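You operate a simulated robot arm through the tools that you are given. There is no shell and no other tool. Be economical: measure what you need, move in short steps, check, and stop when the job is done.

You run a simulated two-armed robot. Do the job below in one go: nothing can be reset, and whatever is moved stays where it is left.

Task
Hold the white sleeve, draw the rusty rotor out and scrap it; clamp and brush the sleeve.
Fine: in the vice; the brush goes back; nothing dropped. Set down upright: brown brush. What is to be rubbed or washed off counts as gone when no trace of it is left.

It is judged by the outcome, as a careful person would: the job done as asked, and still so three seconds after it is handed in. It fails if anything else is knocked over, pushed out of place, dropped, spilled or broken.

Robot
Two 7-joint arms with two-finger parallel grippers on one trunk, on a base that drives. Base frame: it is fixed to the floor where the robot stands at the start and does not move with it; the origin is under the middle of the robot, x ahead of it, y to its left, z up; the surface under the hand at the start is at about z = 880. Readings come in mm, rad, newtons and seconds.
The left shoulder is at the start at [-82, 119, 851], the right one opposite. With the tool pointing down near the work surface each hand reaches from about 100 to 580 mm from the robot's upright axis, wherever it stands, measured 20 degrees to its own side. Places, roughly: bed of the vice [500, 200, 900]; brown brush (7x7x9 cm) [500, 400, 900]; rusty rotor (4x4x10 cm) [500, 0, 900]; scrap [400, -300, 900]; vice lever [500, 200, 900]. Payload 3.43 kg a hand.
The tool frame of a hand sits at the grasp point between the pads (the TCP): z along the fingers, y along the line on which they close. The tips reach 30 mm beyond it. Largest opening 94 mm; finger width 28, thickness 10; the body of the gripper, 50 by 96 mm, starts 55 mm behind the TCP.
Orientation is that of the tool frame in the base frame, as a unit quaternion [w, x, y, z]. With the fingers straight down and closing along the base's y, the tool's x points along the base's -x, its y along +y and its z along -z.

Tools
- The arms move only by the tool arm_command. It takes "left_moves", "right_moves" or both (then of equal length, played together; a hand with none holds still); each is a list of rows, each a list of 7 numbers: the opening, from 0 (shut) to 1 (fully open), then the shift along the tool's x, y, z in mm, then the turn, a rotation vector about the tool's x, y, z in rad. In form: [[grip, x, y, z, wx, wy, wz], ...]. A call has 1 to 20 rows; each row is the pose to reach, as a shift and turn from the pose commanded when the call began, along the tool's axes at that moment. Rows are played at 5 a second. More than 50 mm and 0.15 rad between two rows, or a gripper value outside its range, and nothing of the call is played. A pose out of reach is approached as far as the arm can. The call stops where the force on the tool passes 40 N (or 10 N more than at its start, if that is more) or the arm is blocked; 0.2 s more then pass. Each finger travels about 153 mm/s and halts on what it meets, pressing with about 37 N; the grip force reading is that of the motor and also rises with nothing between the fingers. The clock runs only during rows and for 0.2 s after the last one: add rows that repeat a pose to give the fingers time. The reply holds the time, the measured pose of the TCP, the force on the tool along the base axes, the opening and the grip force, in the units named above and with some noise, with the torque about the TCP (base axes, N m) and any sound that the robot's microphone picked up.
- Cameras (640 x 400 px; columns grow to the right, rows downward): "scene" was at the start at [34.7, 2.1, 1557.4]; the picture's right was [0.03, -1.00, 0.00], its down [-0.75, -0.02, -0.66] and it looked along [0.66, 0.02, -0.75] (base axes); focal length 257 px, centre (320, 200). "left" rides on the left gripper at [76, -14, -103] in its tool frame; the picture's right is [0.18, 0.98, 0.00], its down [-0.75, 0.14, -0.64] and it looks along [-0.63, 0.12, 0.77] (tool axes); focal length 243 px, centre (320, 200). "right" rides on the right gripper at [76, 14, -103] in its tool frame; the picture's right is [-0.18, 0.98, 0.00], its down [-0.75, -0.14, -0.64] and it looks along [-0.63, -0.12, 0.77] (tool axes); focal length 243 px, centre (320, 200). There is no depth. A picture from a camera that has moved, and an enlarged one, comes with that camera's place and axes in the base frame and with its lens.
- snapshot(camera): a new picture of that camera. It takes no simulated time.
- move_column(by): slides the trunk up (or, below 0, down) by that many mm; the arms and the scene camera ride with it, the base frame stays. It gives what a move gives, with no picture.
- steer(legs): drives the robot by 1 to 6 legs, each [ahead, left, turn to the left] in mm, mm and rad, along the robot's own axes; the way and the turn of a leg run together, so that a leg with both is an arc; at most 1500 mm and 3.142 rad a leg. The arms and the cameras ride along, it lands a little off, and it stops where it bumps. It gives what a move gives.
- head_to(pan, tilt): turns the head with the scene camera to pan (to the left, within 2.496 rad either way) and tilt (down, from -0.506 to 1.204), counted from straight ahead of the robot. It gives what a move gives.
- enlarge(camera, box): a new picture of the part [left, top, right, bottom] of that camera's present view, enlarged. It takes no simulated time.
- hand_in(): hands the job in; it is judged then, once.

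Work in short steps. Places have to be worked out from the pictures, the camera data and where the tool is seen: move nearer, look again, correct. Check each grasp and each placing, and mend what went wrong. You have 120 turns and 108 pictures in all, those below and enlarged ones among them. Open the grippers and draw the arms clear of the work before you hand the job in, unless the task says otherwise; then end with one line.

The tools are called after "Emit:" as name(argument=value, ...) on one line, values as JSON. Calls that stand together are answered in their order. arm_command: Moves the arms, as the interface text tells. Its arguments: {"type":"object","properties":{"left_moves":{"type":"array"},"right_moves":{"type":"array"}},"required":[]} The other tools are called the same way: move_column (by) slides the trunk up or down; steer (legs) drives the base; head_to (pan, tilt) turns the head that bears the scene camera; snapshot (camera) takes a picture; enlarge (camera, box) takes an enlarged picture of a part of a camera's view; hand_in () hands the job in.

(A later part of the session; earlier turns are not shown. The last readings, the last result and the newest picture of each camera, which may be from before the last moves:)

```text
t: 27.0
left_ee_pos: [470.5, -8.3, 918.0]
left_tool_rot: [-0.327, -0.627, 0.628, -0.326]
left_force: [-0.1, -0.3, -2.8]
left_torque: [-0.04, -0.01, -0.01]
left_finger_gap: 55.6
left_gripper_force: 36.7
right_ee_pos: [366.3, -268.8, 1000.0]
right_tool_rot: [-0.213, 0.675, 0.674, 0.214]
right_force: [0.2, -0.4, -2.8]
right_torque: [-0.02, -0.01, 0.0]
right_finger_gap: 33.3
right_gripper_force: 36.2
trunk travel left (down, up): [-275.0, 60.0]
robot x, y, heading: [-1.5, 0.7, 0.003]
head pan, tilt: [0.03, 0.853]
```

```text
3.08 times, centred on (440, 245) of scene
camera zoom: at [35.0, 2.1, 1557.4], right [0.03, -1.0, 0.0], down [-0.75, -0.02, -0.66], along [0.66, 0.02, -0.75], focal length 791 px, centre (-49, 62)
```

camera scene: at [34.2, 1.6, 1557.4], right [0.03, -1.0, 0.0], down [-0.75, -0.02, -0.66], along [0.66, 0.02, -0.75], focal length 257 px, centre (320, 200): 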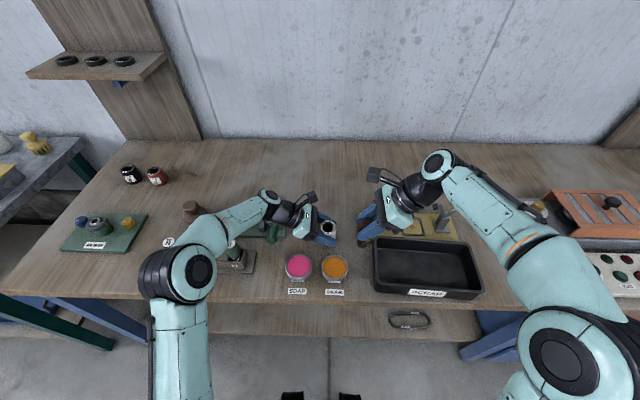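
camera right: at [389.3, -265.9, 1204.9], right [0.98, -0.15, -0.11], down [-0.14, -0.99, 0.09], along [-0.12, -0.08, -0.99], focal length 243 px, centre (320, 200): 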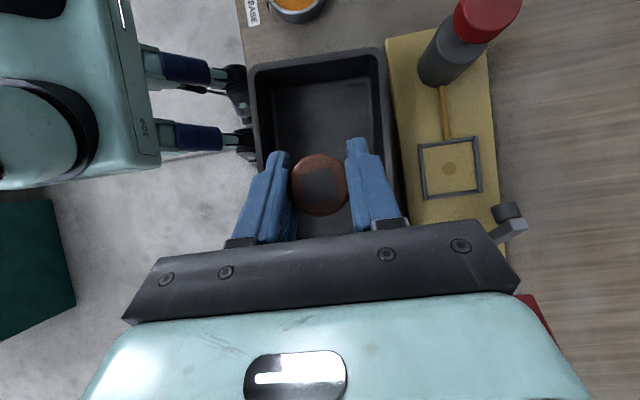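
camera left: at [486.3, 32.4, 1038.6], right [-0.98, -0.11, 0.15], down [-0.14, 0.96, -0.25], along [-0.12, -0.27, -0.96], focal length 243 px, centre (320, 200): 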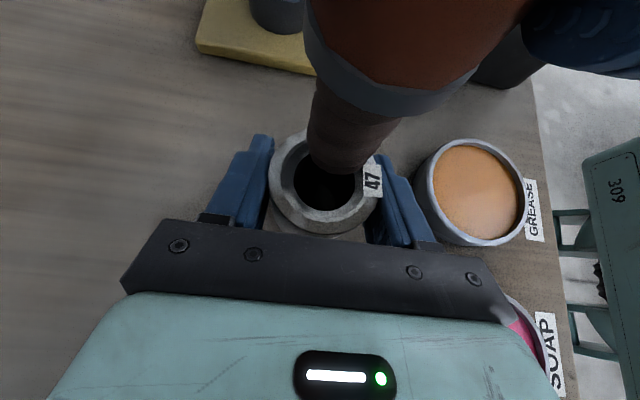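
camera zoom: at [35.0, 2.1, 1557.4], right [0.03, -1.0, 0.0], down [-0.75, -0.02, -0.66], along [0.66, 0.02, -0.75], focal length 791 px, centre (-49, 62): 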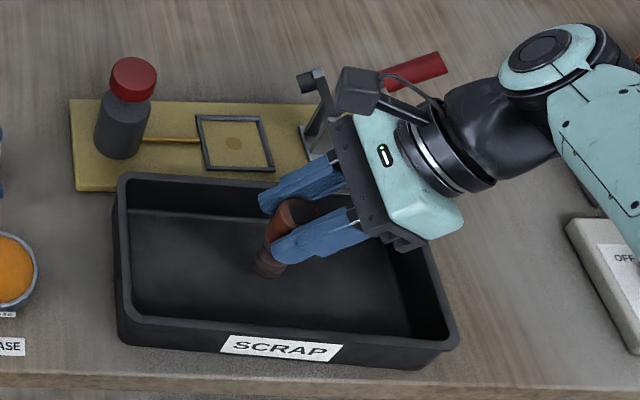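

Continue slowly toward the floor.

Emit:
arm_command(right_moves=[[0.15, -1.7, 0, 2.5, 0, 0, 0], [0.15, -3.4, 0, 4.9, 0, 0, 0], [0.15, -5.2, 0, 7.4, 0, 0, 0], [0.15, -5.2, 0, 7.4, 0, 0, 0]])

```text
t: 28.0
left_ee_pos: [471.6, -8.1, 917.5]
left_tool_rot: [0.327, 0.627, -0.627, 0.327]
left_force: [0.2, -0.9, -3.7]
left_torque: [0.0, 0.02, -0.01]
left_finger_gap: 55.7
left_gripper_force: 36.8
right_ee_pos: [366.7, -267.9, 990.8]
right_tool_rot: [-0.213, 0.675, 0.673, 0.214]
right_force: [-0.2, 0.3, -3.7]
right_torque: [0.0, -0.03, 0.03]
right_finger_gap: 33.4
right_gripper_force: 36.9
trunk travel left (down, up): [-275.0, 60.0]
robot x, y, heading: [3.5, 1.7, -0.002]
head pan, tilt: [0.03, 0.853]
```

No contact yet; another few mm.

Emit:
arm_command(right_moves=[[0.15, -1.1, 0, 1.6, 0, 0, 0], [0.15, -2.3, 0, 3.3, 0, 0, 0], [0.15, -3.4, 0, 4.9, 0, 0, 0], [0.15, -3.4, 0, 4.9, 0, 0, 0]])

Emit:
enlarge(camera="scene", box=[390, 220, 450, 290])

```text
t: 29.0
left_ee_pos: [472.1, -8.0, 917.7]
left_tool_rot: [-0.327, -0.627, 0.628, -0.326]
left_force: [-0.7, -0.1, -2.5]
left_torque: [0.0, -0.02, 0.02]
left_finger_gap: 55.7
left_gripper_force: 37.3
right_ee_pos: [366.8, -268.6, 986.3]
right_tool_rot: [-0.212, 0.676, 0.673, 0.214]
right_force: [-0.2, -0.2, -2.2]
right_torque: [-0.02, 0.01, 0.03]
right_finger_gap: 33.0
right_gripper_force: 36.7
trunk travel left (down, up): [-275.0, 60.0]
robot x, y, heading: [0.2, 2.0, 0.002]
head pan, tilt: [0.03, 0.853]
```

```text
5.71 times, centred on (420, 255) of scene
camera zoom: at [35.1, 1.9, 1557.4], right [0.03, -1.0, 0.0], down [-0.75, -0.02, -0.66], along [0.66, 0.02, -0.75], focal length 1470 px, centre (-251, -114)
```

zoom: 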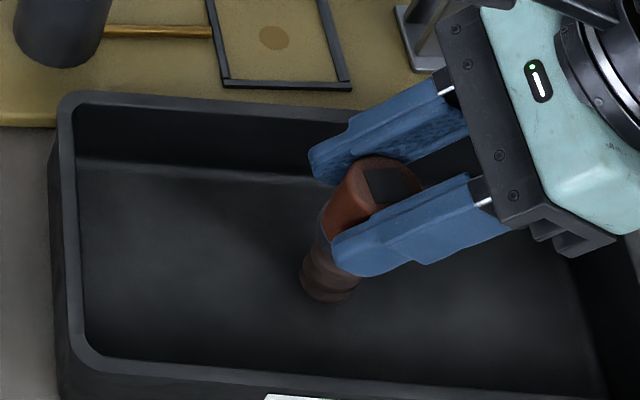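

Still roughly 10 mm gap. Continue 8 mm.

Emit:
arm_command(right_moves=[[0.15, -1.1, 0, 1.6, 0, 0, 0], [0.15, -2.3, 0, 3.3, 0, 0, 0], [0.15, -3.4, 0, 4.9, 0, 0, 0], [0.15, -4.6, 0, 6.6, 0, 0, 0], [0.15, -4.6, 0, 6.6, 0, 0, 0]])

```text
t: 30.2
left_ee_pos: [471.5, -8.6, 917.3]
left_tool_rot: [-0.327, -0.627, 0.627, -0.327]
left_force: [-0.1, -0.2, -3.5]
left_torque: [0.0, 0.0, -0.02]
left_finger_gap: 55.6
left_gripper_force: 37.4
right_ee_pos: [365.6, -268.2, 978.1]
right_tool_rot: [-0.213, 0.675, 0.673, 0.214]
right_force: [-0.5, -1.7, 4.6]
right_torque: [-0.13, 0.11, -0.01]
right_finger_gap: 33.4
right_gripper_force: 37.5
trunk travel left (down, up): [-275.0, 60.0]
robot x, y, heading: [2.3, -1.1, 0.003]
head pan, tilt: [0.03, 0.853]
```

Touching the floor now. Open gently.

Emit:
arm_command(right_moves=[[0.4, 0, 0, 0, 0, 0, 0], [0.5, 0, 0, 0, 0, 0, 0], [0.7, 0, 0, 0, 0, 0, 0], [0.9, 0, 0, 0, 0, 0, 0]])

Emit:
enlarge(camera="scene", box=[390, 220, 450, 290])

```text
t: 31.2
left_ee_pos: [471.1, -9.3, 917.4]
left_tool_rot: [-0.327, -0.627, 0.627, -0.326]
left_force: [-0.6, -0.6, -3.9]
left_torque: [0.02, 0.0, -0.01]
left_finger_gap: 55.7
left_gripper_force: 37.3
right_ee_pos: [366.1, -267.5, 977.3]
right_tool_rot: [-0.212, 0.675, 0.673, 0.213]
right_force: [-0.5, 0.9, 0.0]
right_torque: [0.01, 0.01, 0.02]
right_finger_gap: 84.6
right_gripper_force: 0.0
trunk travel left (down, up): [-275.0, 60.0]
robot x, y, heading: [1.1, 1.7, -0.002]
head pan, tilt: [0.03, 0.853]
```

```text
5.71 times, centred on (420, 255) of scene
camera zoom: at [34.9, 2.0, 1557.4], right [0.03, -1.0, 0.0], down [-0.75, -0.02, -0.66], along [0.66, 0.02, -0.75], focal length 1470 px, centre (-251, -114)
```

zoom: 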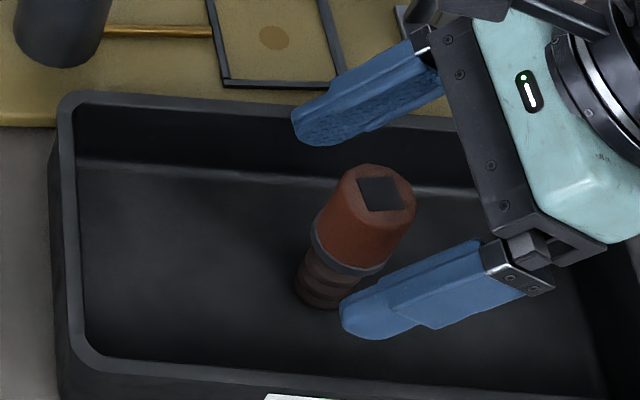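

Rotor stands in the scrap tray. Back the right hand out along its fingers; meanwhile the left sets the sleeve down the last ~2 mm.

Emit:
arm_command(right_moves=[[1, 0, 0, -30, 0, 0, 0], [1, 0, 0, -70, 0, 0, 0], [1, 0, 0, -110, 0, 0, 0]], left_moves=[[0.3, -0.8, 0, 0.6, 0, 0, 0], [0.3, -1.4, 0, 1, 0, 0, 0], [0.3, -1.4, 0, 1, 0, 0, 0]])

Emit:
snapshot(camera="scene")

Emit:
snapshot(camera="left")

```text
t: 32.0
left_ee_pos: [471.4, -7.6, 915.8]
left_tool_rot: [-0.327, -0.627, 0.627, -0.327]
left_force: [-0.6, 2.0, 4.2]
left_torque: [0.26, 0.07, 0.03]
left_finger_gap: 55.4
left_gripper_force: 37.0
right_ee_pos: [365.9, -329.8, 1067.1]
right_tool_rot: [-0.213, 0.674, 0.674, 0.213]
right_force: [-0.3, 0.5, 0.0]
right_torque: [-0.01, -0.03, -0.01]
right_finger_gap: 93.9
right_gripper_force: 0.2
trunk travel left (down, up): [-275.0, 60.0]
robot x, y, heading: [-2.8, 1.1, 0.001]
head pan, tilt: [0.03, 0.853]
```

```text
68 pictures are left
camera scene: at [34.2, 2.1, 1557.5], right [0.03, -1.0, 0.0], down [-0.75, -0.02, -0.66], along [0.66, 0.02, -0.75], focal length 257 px, centre (320, 200)
```

scene: 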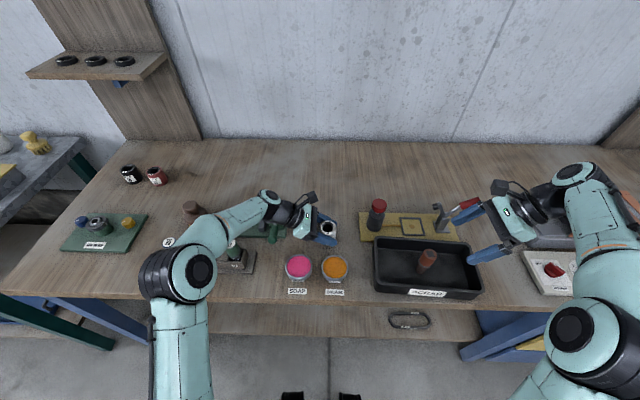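

```text
67 pictures are left
camera left: at [485.9, 32.4, 1038.0], right [-0.98, -0.11, 0.15], down [-0.14, 0.96, -0.25], along [-0.12, -0.27, -0.96], focal length 243 px, centre (320, 200)
```

left: 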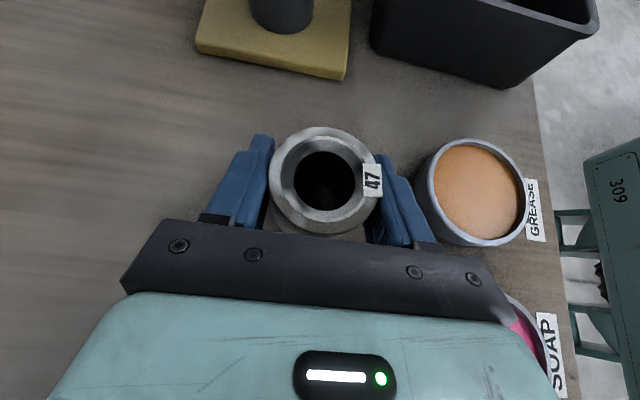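

Sleeve rests on the bench. Open the left and back off along the fingers.

Emit:
arm_command(left_moves=[[0.7, 0, 0, 0, 0, 0, 0], [1, 0, 0, 0, 0, 0, 0], [1, 0, 0, -40, 0, 0, 0], [1, 0, 0, -80, 0, 0, 0], [1, 0, 0, -120, 0, 0, 0], [1, 0, 0, -160, 0, 0, 0]], right_moves=[[1, 0, 0, 0, 0, -0.1, 0], [1, 0, 0, 0, 0, -0.2, 0], [1, 0, 0, 0, 0, -0.3, 0], [1, 0, 0, 0, 0, -0.4, 0], [1, 0, 0, 0, 0, -0.5, 0], [1, 0, 0, 0, 0, -0.611, 0]])

Emit:
snapshot(camera="left")

Emit:
snapshot(camera="scene")

```text
t: 33.4
left_ee_pos: [469.7, 123.8, 1008.0]
left_tool_rot: [-0.326, -0.627, 0.627, -0.327]
left_force: [-0.2, -0.2, -0.9]
left_torque: [0.01, 0.02, -0.03]
left_finger_gap: 94.0
left_gripper_force: 0.0
right_ee_pos: [366.7, -330.6, 1068.0]
right_tool_rot: [0.0, 0.707, 0.707, -0.001]
right_force: [0.2, 0.1, -0.5]
right_torque: [-0.02, 0.03, 0.02]
right_finger_gap: 94.1
right_gripper_force: 0.1
trunk travel left (down, up): [-275.0, 60.0]
robot x, y, heading: [-1.7, -0.1, 0.006]
head pan, tilt: [0.03, 0.853]
```

```text
66 pictures are left
camera left: at [485.2, 164.9, 1129.0], right [-0.98, -0.11, 0.15], down [-0.14, 0.96, -0.25], along [-0.12, -0.27, -0.96], focal length 243 px, centre (320, 200)
```

left: 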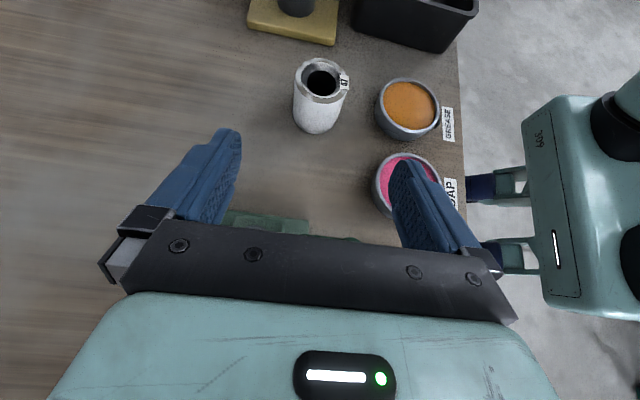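

```text
65 pictures are left
camera scene: at [34.4, 2.9, 1557.4], right [0.03, -1.0, 0.0], down [-0.75, -0.02, -0.66], along [0.66, 0.02, -0.75], focal length 257 px, centre (320, 200)
```

scene: 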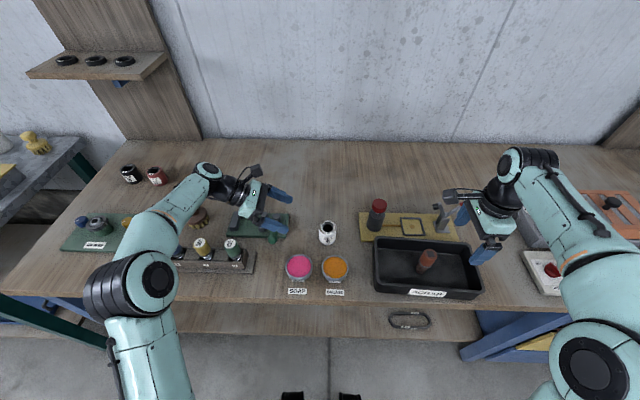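

Now raise the left hand and turn it upright (fingers down, closing along x).

Emit:
arm_command(left_moves=[[1, 10, 0, -7, 0, -0.137, 0], [1, 20, 0, -14, 0, -0.274, 0], [1, 30, 0, -21, 0, -0.411, 0], [1, 40, 0, -28, 0, -0.549, 0], [1, 50, 0, -35, 0, -0.686, 0], [1, 60, 0, -42, 0, -0.823, 0], [1, 66, 0, -46, 0, -0.96, 0], [1, 66, 0, -46, 0, -0.96, 0]])

Emit:
enlarge(camera="scene", box=[300, 205, 360, 250])

```text
t: 35.2
left_ee_pos: [471.3, 122.9, 1087.8]
left_tool_rot: [0.0, 0.707, -0.707, -0.001]
left_force: [0.2, -0.1, -1.3]
left_torque: [0.02, -0.01, 0.0]
left_finger_gap: 93.9
left_gripper_force: 0.1
right_ee_pos: [365.1, -330.9, 1067.3]
right_tool_rot: [-0.001, 0.708, 0.706, 0.0]
right_force: [0.4, -0.5, 0.2]
right_torque: [0.0, -0.02, -0.02]
right_finger_gap: 93.9
right_gripper_force: 0.2
trunk travel left (down, up): [-275.0, 60.0]
robot x, y, heading: [3.1, 1.5, -0.0]
head pan, tilt: [0.03, 0.853]
```

```text
8.89 times, centred on (330, 228) of scene
camera zoom: at [34.6, 2.5, 1557.4], right [0.03, -1.0, 0.0], down [-0.75, -0.02, -0.66], along [0.66, 0.02, -0.75], focal length 2286 px, centre (231, -44)
```

zoom: 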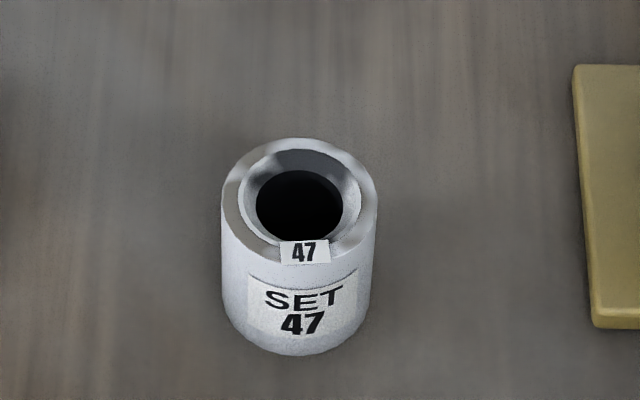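

The rim has grey smudges to be brushed. Now look at the vice from the left camera here.

Emit:
snapshot(camera="left")

Emit:
enlarge(camera="scene", box=[180, 190, 310, 280])

```text
63 pictures are left
camera left: at [485.7, 46.6, 1190.6], right [-0.98, -0.18, 0.0], down [-0.14, 0.75, 0.64], along [-0.12, 0.63, -0.77], focal length 243 px, centre (320, 200)
```

left: 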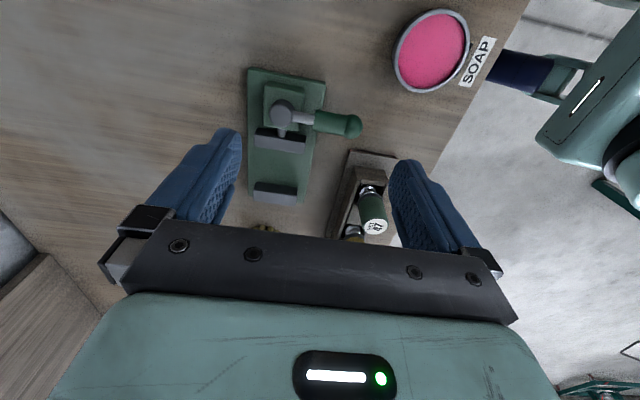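

```text
4.44 times, centred on (245, 235) of scene
camera zoom: at [34.6, 2.5, 1557.4], right [0.03, -1.0, 0.0], down [-0.75, -0.02, -0.66], along [0.66, 0.02, -0.75], focal length 1143 px, centre (653, 44)
```

zoom: 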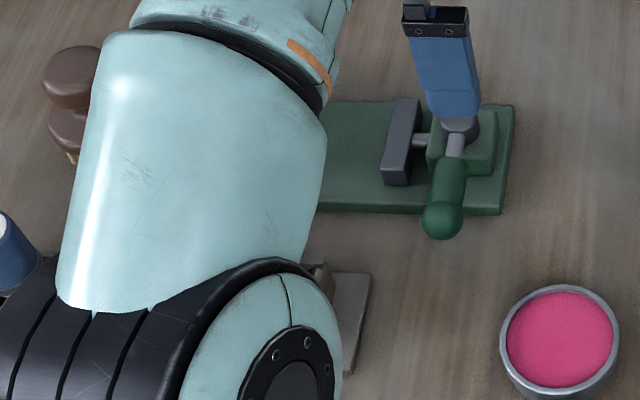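

Emit:
enlarge(camera="left", box=[230, 55, 390, 225])

```text
2.35 times, centred on (310, 140) of left
camera zoom: at [485.7, 46.6, 1190.6], right [-0.98, -0.18, 0.0], down [-0.14, 0.75, 0.64], along [-0.12, 0.63, -0.77], focal length 571 px, centre (344, 341)
```

zoom: 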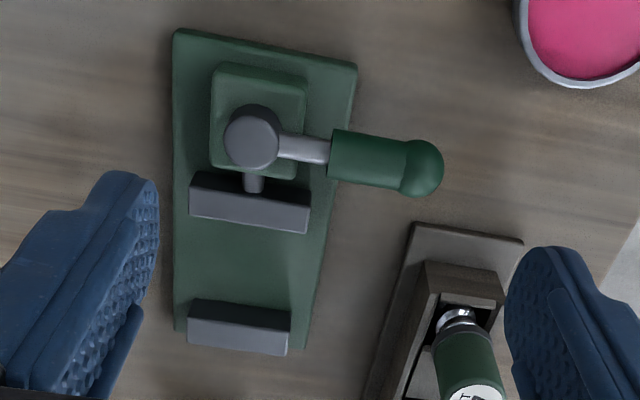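

Triangulating: jaw tops at z≈920, gap between y≈199 and 263, centre (508,231). Move left above the sleeve at (473,-7), then check.

Emit:
arm_command(left_moves=[[1, 45, -2, 0, 0, 0, 0], [1, 90, -2, 0, 0, 0, 0], [1, 130, -2, 0, 0, 0, 0], [1, 130, -2, 40, 0, 0, 0], [1, 130, -2, 78, 0, 0, 0], [1, 130, -2, 78, 0, 0, 0]])

Emit:
snapshot(camera="left")

```text
t: 36.6
left_ee_pos: [488.9, -12.4, 1016.3]
left_tool_rot: [0.0, 0.707, -0.707, 0.0]
left_force: [-0.7, -0.5, -0.3]
left_torque: [-0.03, 0.02, 0.02]
left_finger_gap: 94.0
left_gripper_force: 0.0
left hand out of reach, approached as far as the arm can: row 3, 4, 5, 6
right_ee_pos: [366.9, -330.0, 1066.2]
right_tool_rot: [0.0, 0.708, 0.707, 0.001]
right_force: [0.6, 0.6, -1.1]
right_torque: [-0.01, 0.03, 0.01]
right_finger_gap: 94.1
right_gripper_force: 0.0
trunk travel left (down, up): [-275.0, 60.0]
robot x, y, heading: [-1.5, 1.2, 0.002]
head pan, tilt: [0.03, 0.853]
```

```text
60 pictures are left
camera left: at [503.4, -88.5, 1119.0], right [-0.98, -0.18, 0.0], down [-0.14, 0.75, 0.64], along [-0.12, 0.63, -0.77], focal length 243 px, centre (320, 200)
```

left: 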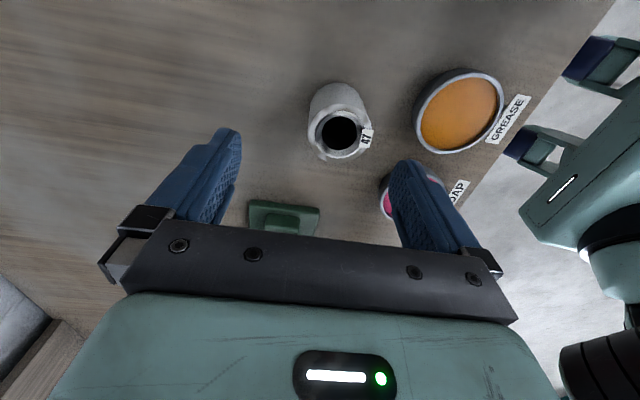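

The left can't reach that cross-body pose upright. I'll retract it and drive the base 90 mm to the right.

Emit:
arm_command(left_moves=[[1, 0, 0, -40, 0, 0, 0], [1, -40, 6, -50, 0, 0, 0], [1, -80, 12, -60, 0, 0, 0], [1, -122, 18, -60, 0, 0, 0]])

Emit:
steer(legs=[[0, -90, 0]])

```text
t: 37.6
left_ee_pos: [469.7, 111.7, 1076.1]
left_tool_rot: [0.001, -0.706, 0.708, -0.003]
left_force: [-1.3, -2.1, -5.2]
left_torque: [0.14, -0.07, 0.0]
left_finger_gap: 93.7
left_gripper_force: 0.1
left hand out of reach, approached as far as the arm can: row 1, 3
right_ee_pos: [363.7, -328.9, 1068.9]
right_tool_rot: [0.002, 0.708, 0.706, 0.001]
right_force: [0.1, 0.0, 0.2]
right_torque: [-0.01, -0.07, -0.01]
right_finger_gap: 93.9
right_gripper_force: 0.0
trunk travel left (down, up): [-275.0, 60.0]
robot x, y, heading: [2.1, -2.9, -0.003]
head pan, tilt: [0.03, 0.853]
```

```text
t: 39.1
left_ee_pos: [472.0, 18.8, 1074.4]
left_tool_rot: [0.0, 0.707, -0.707, -0.001]
left_force: [0.7, 0.0, 0.8]
left_torque: [0.04, 0.0, -0.01]
left_finger_gap: 93.9
left_gripper_force: 0.0
right_ee_pos: [366.3, -420.4, 1067.7]
right_tool_rot: [0.0, 0.708, 0.706, 0.001]
right_force: [0.4, -0.5, 0.9]
right_torque: [0.02, 0.01, 0.0]
right_finger_gap: 93.9
right_gripper_force: 0.1
trunk travel left (down, up): [-275.0, 60.0]
robot x, y, heading: [-0.6, -89.6, -0.001]
head pan, tilt: [0.03, 0.853]
```

Now move the left over the sleeve and check.

Emit:
arm_command(left_moves=[[1, 26, -1, 0, 0, 0, 0], [1, 26, -1, 40, 0, 0, 0], [1, 26, -1, 74, 0, 0, 0], [1, 26, -1, 74, 0, 0, 0]])

Emit:
snapshot(camera="left")

Emit:
snapshot(camera="scene")

```text
t: 40.1
left_ee_pos: [473.8, -6.4, 1001.2]
left_tool_rot: [0.0, 0.707, -0.707, 0.0]
left_force: [-0.2, 0.3, 0.5]
left_torque: [-0.01, -0.01, -0.01]
left_finger_gap: 94.0
left_gripper_force: 0.0
right_ee_pos: [366.4, -421.8, 1066.7]
right_tool_rot: [-0.001, 0.708, 0.706, 0.0]
right_force: [-1.0, -0.2, -0.4]
right_torque: [0.01, -0.01, 0.01]
right_finger_gap: 94.1
right_gripper_force: 0.1
trunk travel left (down, up): [-275.0, 60.0]
robot x, y, heading: [-1.2, -90.5, 0.002]
head pan, tilt: [0.03, 0.853]
```

```text
59 pictures are left
camera left: at [486.7, -82.6, 1103.3], right [-0.98, -0.18, 0.0], down [-0.14, 0.75, 0.64], along [-0.12, 0.63, -0.77], focal length 243 px, centre (320, 200)
```

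left: 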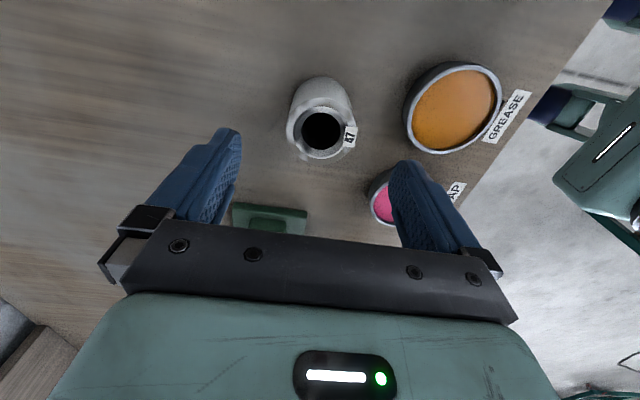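

```text
58 pictures are left
camera scene: at [34.5, -88.4, 1557.4], right [0.03, -1.0, 0.0], down [-0.75, -0.02, -0.66], along [0.66, 0.02, -0.75], focal length 257 px, centre (320, 200)
```

scene: 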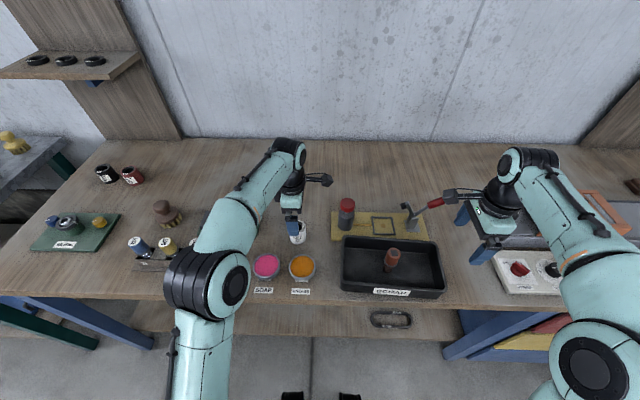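

Centre reads (471,-10). Adjust and descend to grip.

Emit:
arm_command(left_moves=[[1, 3, 2, 30, 0, 0, 0], [1, 3, 2, 60, 0, 0, 0], [1, 3, 2, 83, 0, 0, 0], [0.7, 3, 2, 83, 0, 0, 0], [0.4, 3, 2, 83, 0, 0, 0], [0.3, 3, 2, 83, 0, 0, 0], [0.3, 3, 2, 83, 0, 0, 0]])

Emit:
snapshot(camera="left")

```text
t: 41.7
left_ee_pos: [470.5, -9.8, 916.7]
left_tool_rot: [0.0, 0.707, -0.707, 0.0]
left_force: [-0.6, -0.3, -0.9]
left_torque: [0.01, 0.01, 0.0]
left_finger_gap: 51.4
left_gripper_force: 37.0
right_ee_pos: [366.6, -422.1, 1067.4]
right_tool_rot: [-0.001, 0.708, 0.707, 0.001]
right_force: [0.7, 0.3, 0.8]
right_torque: [0.0, 0.0, 0.03]
right_finger_gap: 94.3
right_gripper_force: 0.1
trunk travel left (down, up): [-275.0, 60.0]
robot x, y, heading: [-0.8, -91.8, 0.002]
head pan, tilt: [0.03, 0.853]
```

```text
57 pictures are left
camera left: at [485.3, -86.1, 1020.2], right [-0.98, -0.18, 0.0], down [-0.14, 0.75, 0.64], along [-0.12, 0.63, -0.77], focal length 243 px, centre (320, 200)
```

left: 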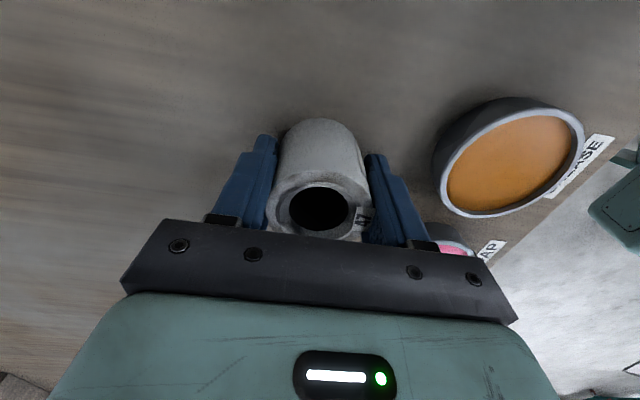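

Gripped at 51 mm. Lift 120 mm.

Emit:
arm_command(left_moves=[[0.3, 0, 0, -15, 0, 0, 0], [0.3, 0, 0, -50, 0, 0, 0], [0.3, 0, 0, -90, 0, 0, 0], [0.3, 0, 0, -125, 0, 0, 0]])

Emit:
steer(legs=[[0, 170, 0]])

Emit:
snapshot(camera="scene")

Emit:
snapshot(camera="left")

```text
t: 42.7
left_ee_pos: [469.8, -10.1, 1043.6]
left_tool_rot: [-0.001, -0.706, 0.708, 0.001]
left_force: [0.4, -0.1, -2.5]
left_torque: [-0.03, 0.0, 0.0]
left_finger_gap: 51.1
left_gripper_force: 37.6
right_ee_pos: [366.3, -421.8, 1067.0]
right_tool_rot: [-0.001, 0.708, 0.706, 0.001]
right_force: [0.6, 0.7, -0.2]
right_torque: [0.02, 0.02, 0.04]
right_finger_gap: 94.0
right_gripper_force: 0.0
trunk travel left (down, up): [-275.0, 60.0]
robot x, y, heading: [1.9, -92.3, -0.001]
head pan, tilt: [0.03, 0.853]
```

```text
t: 44.8
left_ee_pos: [470.1, 159.5, 1042.4]
left_tool_rot: [0.0, -0.707, 0.707, 0.0]
left_force: [0.4, 0.0, -2.2]
left_torque: [-0.01, 0.01, -0.03]
left_finger_gap: 51.6
left_gripper_force: 37.0
right_ee_pos: [366.1, -251.8, 1066.9]
right_tool_rot: [-0.001, 0.708, 0.707, 0.001]
right_force: [0.7, 0.0, -0.2]
right_torque: [-0.02, 0.0, 0.0]
right_finger_gap: 94.1
right_gripper_force: 0.2
trunk travel left (down, up): [-275.0, 60.0]
robot x, y, heading: [0.5, 79.1, 0.002]
head pan, tilt: [0.03, 0.853]
```

```text
56 pictures are left
camera scene: at [35.0, 81.5, 1557.4], right [0.03, -1.0, 0.0], down [-0.75, -0.02, -0.66], along [0.66, 0.02, -0.75], focal length 257 px, centre (320, 200)
```

scene: 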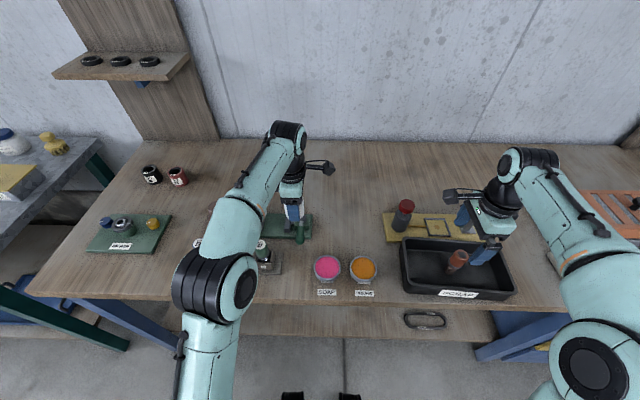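

```text
55 pictures are left
camera left: at [483.8, 84.0, 1145.8], right [-0.98, -0.18, 0.0], down [-0.14, 0.75, 0.64], along [-0.12, 0.63, -0.77], focal length 243 px, centre (320, 200)
```

left: 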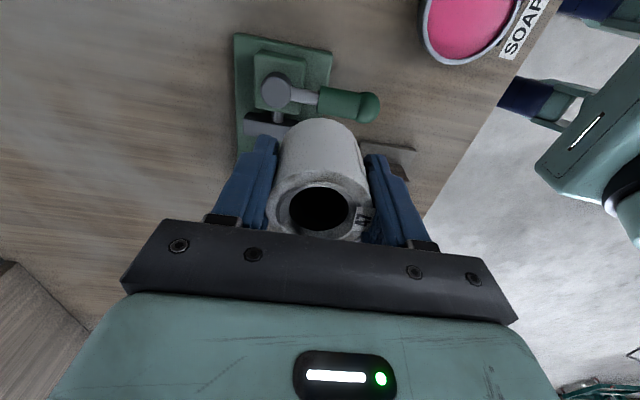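

Now shift over the vice centre (508,231) at height.

Emit:
arm_command(left_moves=[[0.3, -35, -19, 0, 0, 0, 0], [0.3, -71.5, -38, 0, 0, 0, 0], [0.3, -71.5, -38, 15, 0, 0, 0], [0.3, -71.5, -38, 15, 0, 0, 0]])

Emit:
snapshot(camera="left")

Emit:
enlarge(camera="scene", box=[210, 180, 330, 260])

```text
t: 45.8
left_ee_pos: [508.3, 232.9, 1027.8]
left_tool_rot: [0.0, -0.707, 0.707, 0.0]
left_force: [-0.6, 0.1, -2.6]
left_torque: [-0.04, 0.0, 0.0]
left_finger_gap: 51.4
left_gripper_force: 37.0
right_ee_pos: [364.6, -251.8, 1067.6]
right_tool_rot: [0.0, 0.707, 0.707, 0.001]
right_force: [-0.3, -0.7, 0.0]
right_torque: [-0.01, -0.01, 0.01]
right_finger_gap: 93.7
right_gripper_force: 0.0
trunk travel left (down, up): [-275.0, 60.0]
robot x, y, heading: [1.3, 80.1, -0.002]
head pan, tilt: [0.03, 0.853]
```

```text
54 pictures are left
camera left: at [522.0, 156.1, 1130.8], right [-0.98, -0.18, 0.0], down [-0.14, 0.75, 0.64], along [-0.12, 0.63, -0.77], focal length 243 px, centre (320, 200)
```

left: 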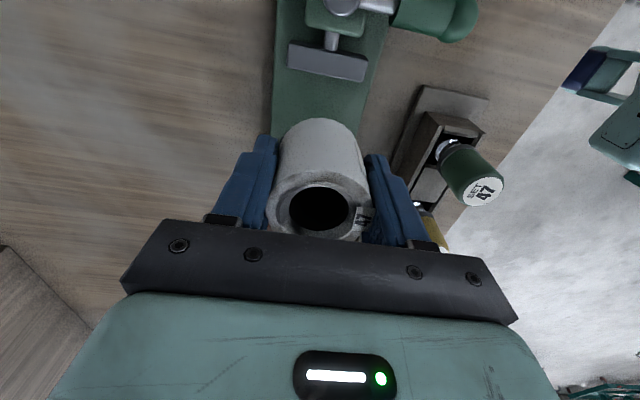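

```text
5.00 times, centred on (270, 220) of scene
camera zoom: at [35.3, 81.6, 1557.4], right [0.03, -1.0, 0.0], down [-0.75, -0.02, -0.66], along [0.66, 0.02, -0.75], focal length 1286 px, centre (570, 100)
```

zoom: 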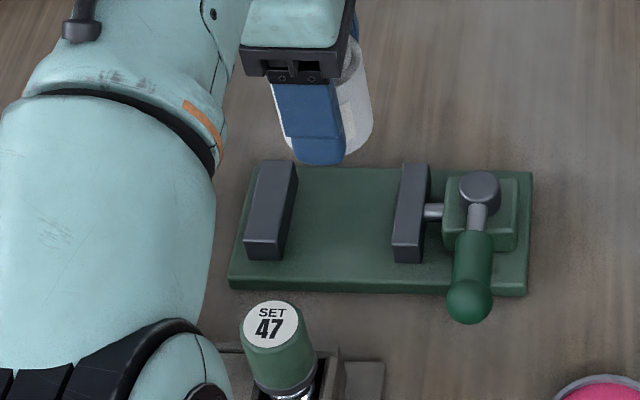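

Jaw inner faces read y≈202 and ≈266; I target y=234. Descend until the sleeve bottom is just above the jaw tops and check.

Emit:
arm_command(left_moves=[[0.3, -1.5, 0, 25, 0, 0, 0], [0.3, -1.5, 0, 50, 0, 0, 0], [0.3, -1.5, 0, 64, 0, 0, 0], [0.3, -1.5, 0, 64, 0, 0, 0]])

Emit:
enlarge(camera="scene", box=[210, 180, 330, 260])

Emit:
snapshot(camera="left")

```text
t: 46.8
left_ee_pos: [508.3, 231.7, 964.7]
left_tool_rot: [0.0, 0.708, -0.706, 0.0]
left_force: [-0.2, 0.0, -2.5]
left_torque: [-0.03, 0.02, -0.01]
left_finger_gap: 51.3
left_gripper_force: 36.9
right_ee_pos: [366.2, -251.1, 1067.6]
right_tool_rot: [-0.001, 0.708, 0.706, 0.001]
right_force: [0.1, -0.7, 0.3]
right_torque: [-0.01, 0.01, 0.0]
right_finger_gap: 94.0
right_gripper_force: 0.1
trunk travel left (down, up): [-275.0, 60.0]
robot x, y, heading: [-2.6, 80.0, -0.002]
head pan, tilt: [0.03, 0.853]
```

```text
5.00 times, centred on (270, 220) of scene
camera zoom: at [35.0, 81.3, 1557.4], right [0.03, -1.0, 0.0], down [-0.75, -0.02, -0.66], along [0.66, 0.02, -0.75], focal length 1286 px, centre (570, 100)
```

zoom: 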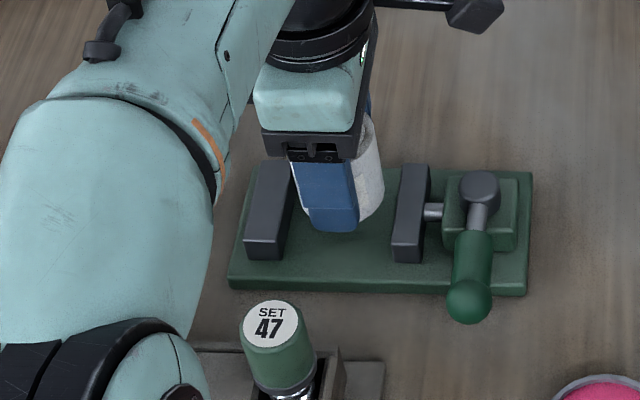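

```text
51 pictures are left
camera left: at [522.0, 156.4, 1066.6], right [-0.98, -0.18, 0.0], down [-0.14, 0.75, 0.64], along [-0.12, 0.63, -0.77], focal length 243 px, centre (320, 200)
```

left: 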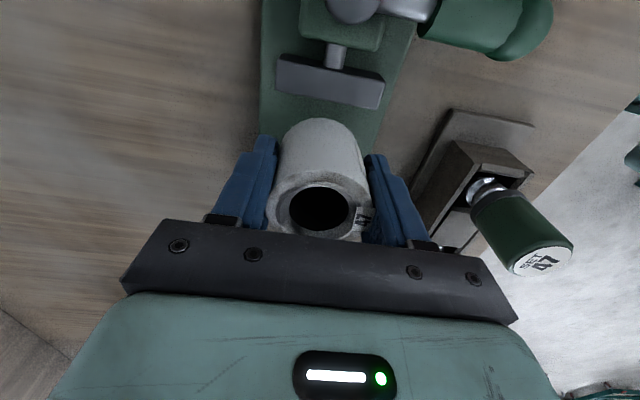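

Alignment is good. Descend between the jaws to just above the bed, then in small steps to contact.

Emit:
arm_command(left_moves=[[0.3, -1, 0, 8, 0, 0, 0], [0.3, -1, 0, 16, 0, 0, 0], [0.3, -1, 0, 22, 0, 0, 0], [0.3, -1, 0, 25, 0, 0, 0], [0.3, -1, 0, 25, 0, 0, 0]])

Emit:
enlarge(camera="scene", box=[210, 180, 330, 260])

```text
t: 48.0
left_ee_pos: [508.3, 233.9, 938.3]
left_tool_rot: [0.0, -0.707, 0.707, 0.0]
left_force: [0.5, 0.8, -3.2]
left_torque: [0.01, 0.0, 0.01]
left_finger_gap: 51.5
left_gripper_force: 36.6
right_ee_pos: [365.5, -251.4, 1067.3]
right_tool_rot: [-0.001, 0.708, 0.706, 0.0]
right_force: [0.0, 0.0, -0.7]
right_torque: [-0.01, 0.0, -0.02]
right_finger_gap: 94.1
right_gripper_force: 0.0
trunk travel left (down, up): [-275.0, 60.0]
robot x, y, heading: [-1.9, 78.8, 0.002]
head pan, tilt: [0.03, 0.853]
```

```text
5.00 times, centred on (270, 220) of scene
camera zoom: at [35.0, 81.3, 1557.4], right [0.03, -1.0, 0.0], down [-0.75, -0.02, -0.66], along [0.66, 0.02, -0.75], focal length 1286 px, centre (570, 100)
```

zoom: 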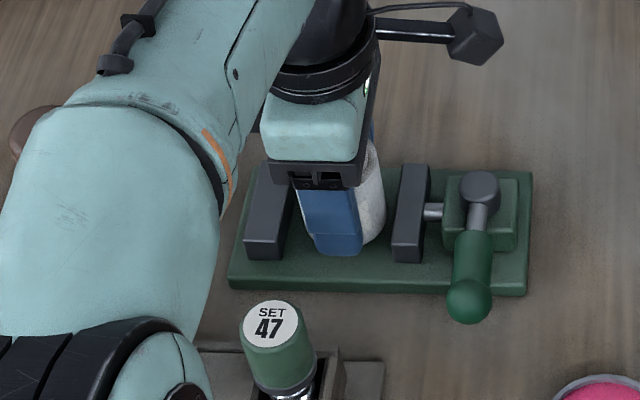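

Emit:
arm_command(left_moves=[[0.3, 0, 0, 1.5, 0, 0, 0], [0.3, 0, 0, 3, 0, 0, 0], [0.3, 0, 0, 4.5, 0, 0, 0], [0.3, 0, 0, 4.5, 0, 0, 0]])

```text
t: 49.0
left_ee_pos: [507.8, 233.0, 933.7]
left_tool_rot: [0.0, -0.707, 0.707, 0.0]
left_force: [-0.4, -0.5, -2.0]
left_torque: [0.02, 0.0, -0.02]
left_finger_gap: 51.6
left_gripper_force: 37.6
right_ee_pos: [366.4, -251.3, 1068.1]
right_tool_rot: [-0.001, 0.708, 0.707, 0.0]
right_force: [-0.1, 0.5, -0.8]
right_torque: [0.01, 0.0, -0.01]
right_finger_gap: 94.1
right_gripper_force: 0.1
trunk travel left (down, up): [-275.0, 60.0]
robot x, y, heading: [1.3, 80.1, -0.005]
head pan, tilt: [0.03, 0.853]
```

No contact yet; keep going in small steps.

Emit:
arm_command(left_moves=[[0.3, 0, 0, 1.5, 0, 0, 0], [0.3, 0, 0, 3, 0, 0, 0], [0.3, 0, 0, 4.5, 0, 0, 0], [0.3, 0, 0, 4.5, 0, 0, 0]])

```text
t: 50.0
left_ee_pos: [507.7, 234.6, 930.7]
left_tool_rot: [0.0, -0.706, 0.708, 0.0]
left_force: [1.1, -1.1, 6.4]
left_torque: [0.11, 0.14, 0.01]
left_finger_gap: 51.4
left_gripper_force: 37.5
right_ee_pos: [365.9, -252.3, 1067.3]
right_tool_rot: [-0.001, 0.708, 0.706, 0.001]
right_force: [0.2, 0.8, -0.3]
right_torque: [-0.02, -0.01, -0.01]
right_finger_gap: 94.0
right_gripper_force: 0.1
trunk travel left (down, up): [-275.0, 60.0]
robot x, y, heading: [-3.5, 79.3, -0.007]
head pan, tilt: [0.03, 0.853]
```

Sleeve is on the bed. Open the left and raise it clear to see the sleeve and lever.

Emit:
arm_command(left_moves=[[0.6, 0, 0, -0.5, 0, 0, 0], [0.9, 0, 0, -0.5, 0, 0, 0], [1, 0, 0, -30, 0, 0, 0], [1, 0, 0, -70, 0, 0, 0], [1, 0, 0, -110, 0, 0, 0]])

Emit:
enlarge(camera="left", box=[220, 0, 420, 240])

Emit:
enlarge(camera="scene", box=[210, 180, 330, 260])

```text
t: 51.2
left_ee_pos: [507.3, 234.8, 1041.0]
left_tool_rot: [0.0, 0.708, -0.707, -0.002]
left_force: [-0.2, 0.2, 0.1]
left_torque: [-0.01, -0.02, -0.01]
left_finger_gap: 94.0
left_gripper_force: 0.2
right_ee_pos: [366.9, -252.5, 1065.6]
right_tool_rot: [0.0, 0.707, 0.707, 0.001]
right_force: [0.4, -0.4, -0.1]
right_torque: [0.04, -0.01, 0.05]
right_finger_gap: 93.7
right_gripper_force: 0.2
trunk travel left (down, up): [-275.0, 60.0]
robot x, y, heading: [2.7, 78.3, -0.001]
head pan, tilt: [0.03, 0.853]
```

```text
1.67 times, centred on (320, 120) of left
camera zoom: at [522.0, 157.8, 1143.4], right [-0.98, -0.18, 0.0], down [-0.14, 0.75, 0.64], along [-0.12, 0.63, -0.77], focal length 404 px, centre (320, 333)
```

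zoom: 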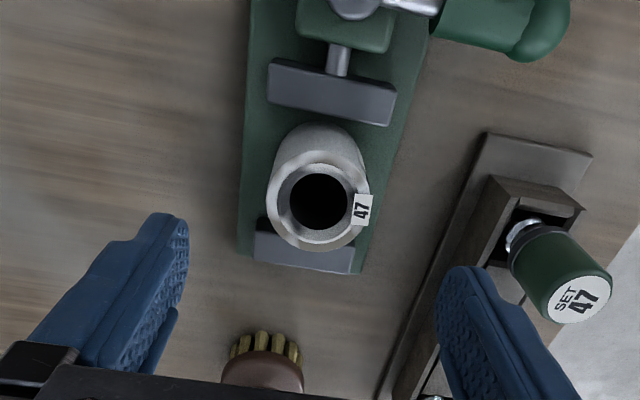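

```text
5.00 times, centred on (270, 220) of scene
camera zoom: at [35.0, 81.2, 1557.4], right [0.03, -1.0, 0.0], down [-0.75, -0.02, -0.66], along [0.66, 0.02, -0.75], focal length 1286 px, centre (570, 100)
```

zoom: 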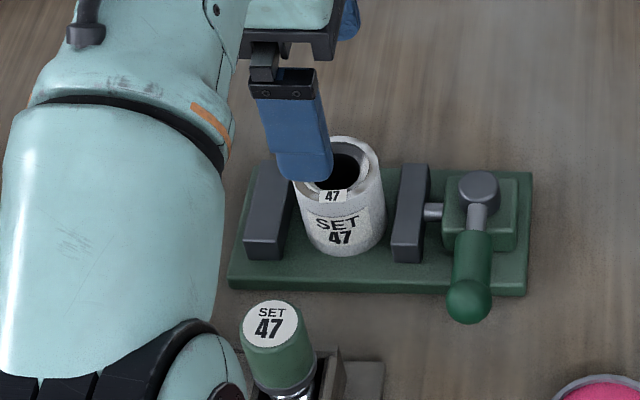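

Sleeve stands properly between the jaws. Lever ball is at about (427,151,931), pivot (509,150); it must swing toward −y (the other way is blocked by the sleeve). Position the closed left hand beside the handle on its +y side.

Emit:
arm_command(left_moves=[[0.8, 0, 0, -20, 0, 0, 0], [0.4, 20, 25, -20, 0, 0, 0], [0, 40, 50, -20, 0, 0, 0], [0, 53, 67, -20, 0, 0, 0], [0, 53, 67, 20, 0, 0, 0], [0, 53, 67, 20, 0, 0, 0]])

Emit:
snapshot(camera="left")

Emit:
enlarge(camera="scene", box=[210, 180, 330, 260])

```text
t: 52.6
left_ee_pos: [441.3, 180.8, 1020.9]
left_tool_rot: [0.0, 0.707, -0.707, 0.0]
left_force: [0.1, 0.2, 0.7]
left_torque: [0.0, 0.0, -0.03]
left_finger_gap: 0.2
left_gripper_force: 32.9
left hand out of reach, approached as far as the arm can: row 1
right_ee_pos: [366.1, -251.4, 1067.6]
right_tool_rot: [-0.001, 0.708, 0.707, 0.0]
right_force: [-0.6, -0.4, -0.5]
right_torque: [0.0, -0.01, 0.01]
right_finger_gap: 93.9
right_gripper_force: 0.1
trunk travel left (down, up): [-275.0, 60.0]
robot x, y, heading: [3.2, 78.8, -0.002]
head pan, tilt: [0.03, 0.853]
```

```text
47 pictures are left
camera left: at [454.8, 104.8, 1122.8], right [-0.98, -0.18, 0.0], down [-0.14, 0.75, 0.64], along [-0.12, 0.63, -0.77], focal length 243 px, centre (320, 200)
```

left: 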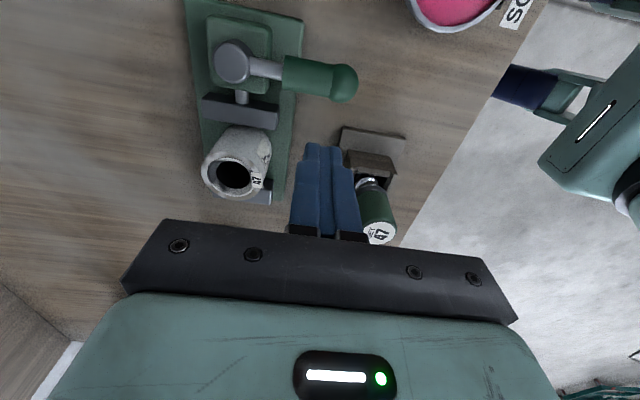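

```text
5.00 times, centred on (270, 220) of scene
camera zoom: at [34.4, 81.1, 1557.4], right [0.03, -1.0, 0.0], down [-0.75, -0.02, -0.66], along [0.66, 0.02, -0.75], focal length 1286 px, centre (570, 100)
```

zoom: 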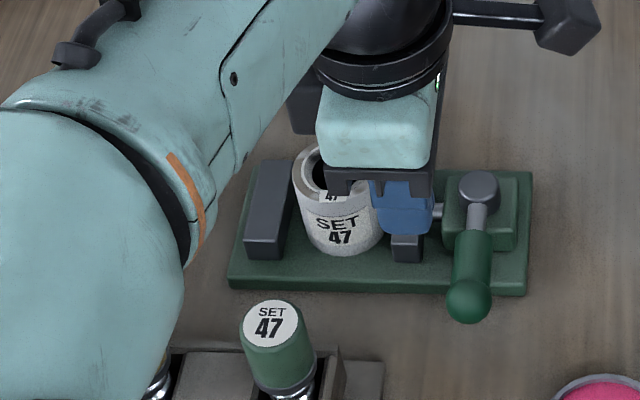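

Clear to descend beside the handle; lower 70 mm.

Emit:
arm_command(left_moves=[[0, 0, 0, 30, 0, 0, 0], [0, 0, 0, 55, 0, 0, 0], [0, 0, 0, 70, 0, 0, 0], [0, 0, 0, 70, 0, 0, 0]])

Emit:
snapshot(camera="left")

```text
t: 53.6
left_ee_pos: [439.9, 181.2, 949.1]
left_tool_rot: [0.0, -0.707, 0.708, 0.0]
left_force: [0.1, 0.2, 0.9]
left_torque: [-0.01, 0.04, 0.01]
left_finger_gap: 0.0
left_gripper_force: 33.1
right_ee_pos: [365.5, -251.9, 1067.0]
right_tool_rot: [-0.001, 0.707, 0.707, 0.0]
right_force: [0.5, 0.2, 0.4]
right_torque: [0.02, 0.04, -0.01]
right_finger_gap: 94.1
right_gripper_force: 0.0
trunk travel left (down, up): [-275.0, 60.0]
robot x, y, heading: [2.1, 78.9, -0.002]
head pan, tilt: [0.03, 0.853]
```

```text
45 pictures are left
camera left: at [454.6, 105.5, 1052.2], right [-0.98, -0.18, 0.0], down [-0.14, 0.75, 0.64], along [-0.12, 0.63, -0.77], focal length 243 px, centre (320, 200)
```

left: 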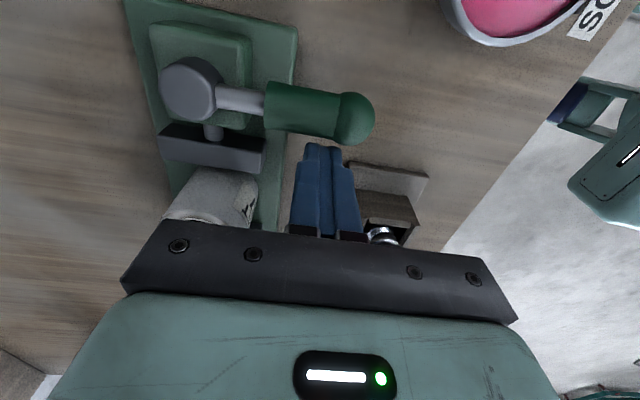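

Push the handle toward −y, 25 mm.

Emit:
arm_command(left_moves=[[0, 6, 0, 0, 0, 0, 0], [0, 12, 0, 0, 0, 0, 0], [0, 18, 0, 0, 0, 0, 0], [0, 25, 0, 0, 0, 0, 0]])

Emit:
snapshot(camera="left")

```text
t: 54.6
left_ee_pos: [440.3, 156.2, 949.9]
left_tool_rot: [0.0, -0.707, 0.708, 0.0]
left_force: [-0.3, 1.3, -0.1]
left_torque: [0.0, 0.0, 0.02]
left_finger_gap: 0.0
left_gripper_force: 33.0
right_ee_pos: [366.7, -252.0, 1067.1]
right_tool_rot: [-0.001, 0.708, 0.706, 0.001]
right_force: [0.4, 0.3, 0.6]
right_torque: [0.03, 0.01, 0.02]
right_finger_gap: 94.3
right_gripper_force: 0.0
trunk travel left (down, up): [-275.0, 60.0]
robot x, y, heading: [0.6, 81.8, -0.006]
head pan, tilt: [0.03, 0.853]
```

```text
44 pictures are left
camera left: at [455.1, 80.0, 1053.0], right [-0.98, -0.18, 0.0], down [-0.14, 0.75, 0.64], along [-0.12, 0.63, -0.77], focal length 243 px, centre (320, 200)
```

left: 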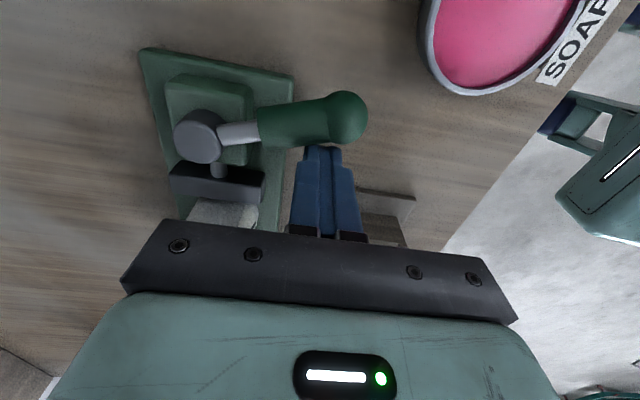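

The lever turns easily. Continue pushing along the arc around the pivot.

Emit:
arm_command(left_moves=[[0, 8, 2, 0, 0, 0, 0], [0, 15, 1, 0, 0, 0, 0], [0, 22, 0, 0, 0, 0, 0], [0, 29, -1, 0, 0, 0, 0], [0, 36, -3, 0, 0, 0, 0], [0, 43, -7, 0, 0, 0, 0], [0, 50, -12, 0, 0, 0, 0]])

Emit:
snapshot(camera="left")

Emit:
enlarge(camera="scene", box=[210, 180, 330, 260])

```text
t: 56.2
left_ee_pos: [451.7, 106.3, 949.6]
left_tool_rot: [0.0, -0.707, 0.707, 0.001]
left_force: [-0.4, 0.8, -0.8]
left_torque: [0.05, 0.04, 0.02]
left_finger_gap: 0.0
left_gripper_force: 33.2
right_ee_pos: [364.6, -252.2, 1066.4]
right_tool_rot: [0.0, 0.707, 0.707, 0.001]
right_force: [-0.2, 0.0, 0.5]
right_torque: [-0.02, -0.01, 0.01]
right_finger_gap: 94.1
right_gripper_force: 0.0
trunk travel left (down, up): [-275.0, 60.0]
robot x, y, heading: [2.4, 80.1, -0.001]
head pan, tilt: [0.03, 0.853]
```

```text
43 pictures are left
camera left: at [466.6, 30.1, 1052.7], right [-0.98, -0.18, 0.0], down [-0.14, 0.75, 0.64], along [-0.12, 0.63, -0.77], focal length 243 px, centre (320, 200)
```

left: 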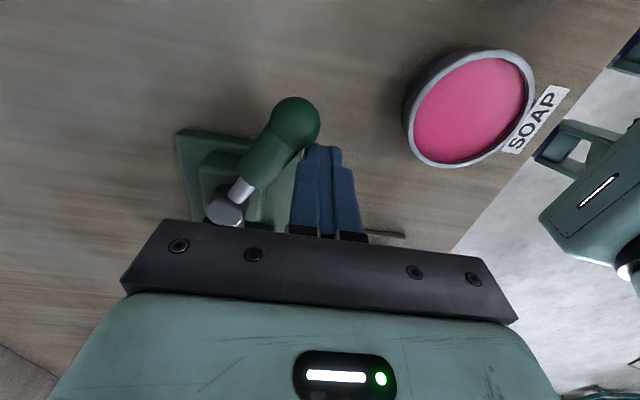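

```text
5.00 times, centred on (270, 220) of scene
camera zoom: at [34.9, 81.2, 1557.4], right [0.03, -1.0, 0.0], down [-0.75, -0.02, -0.66], along [0.66, 0.02, -0.75], focal length 1286 px, centre (570, 100)
```

zoom: 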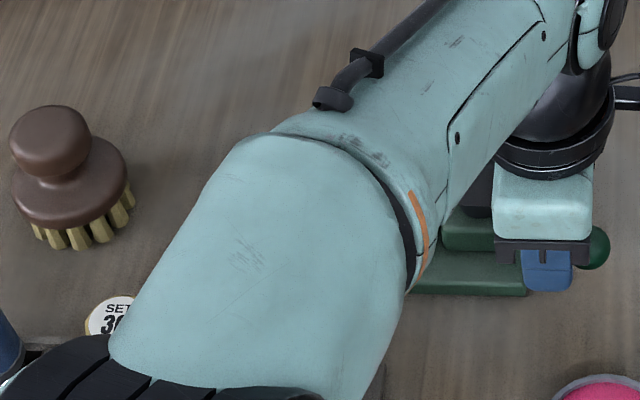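

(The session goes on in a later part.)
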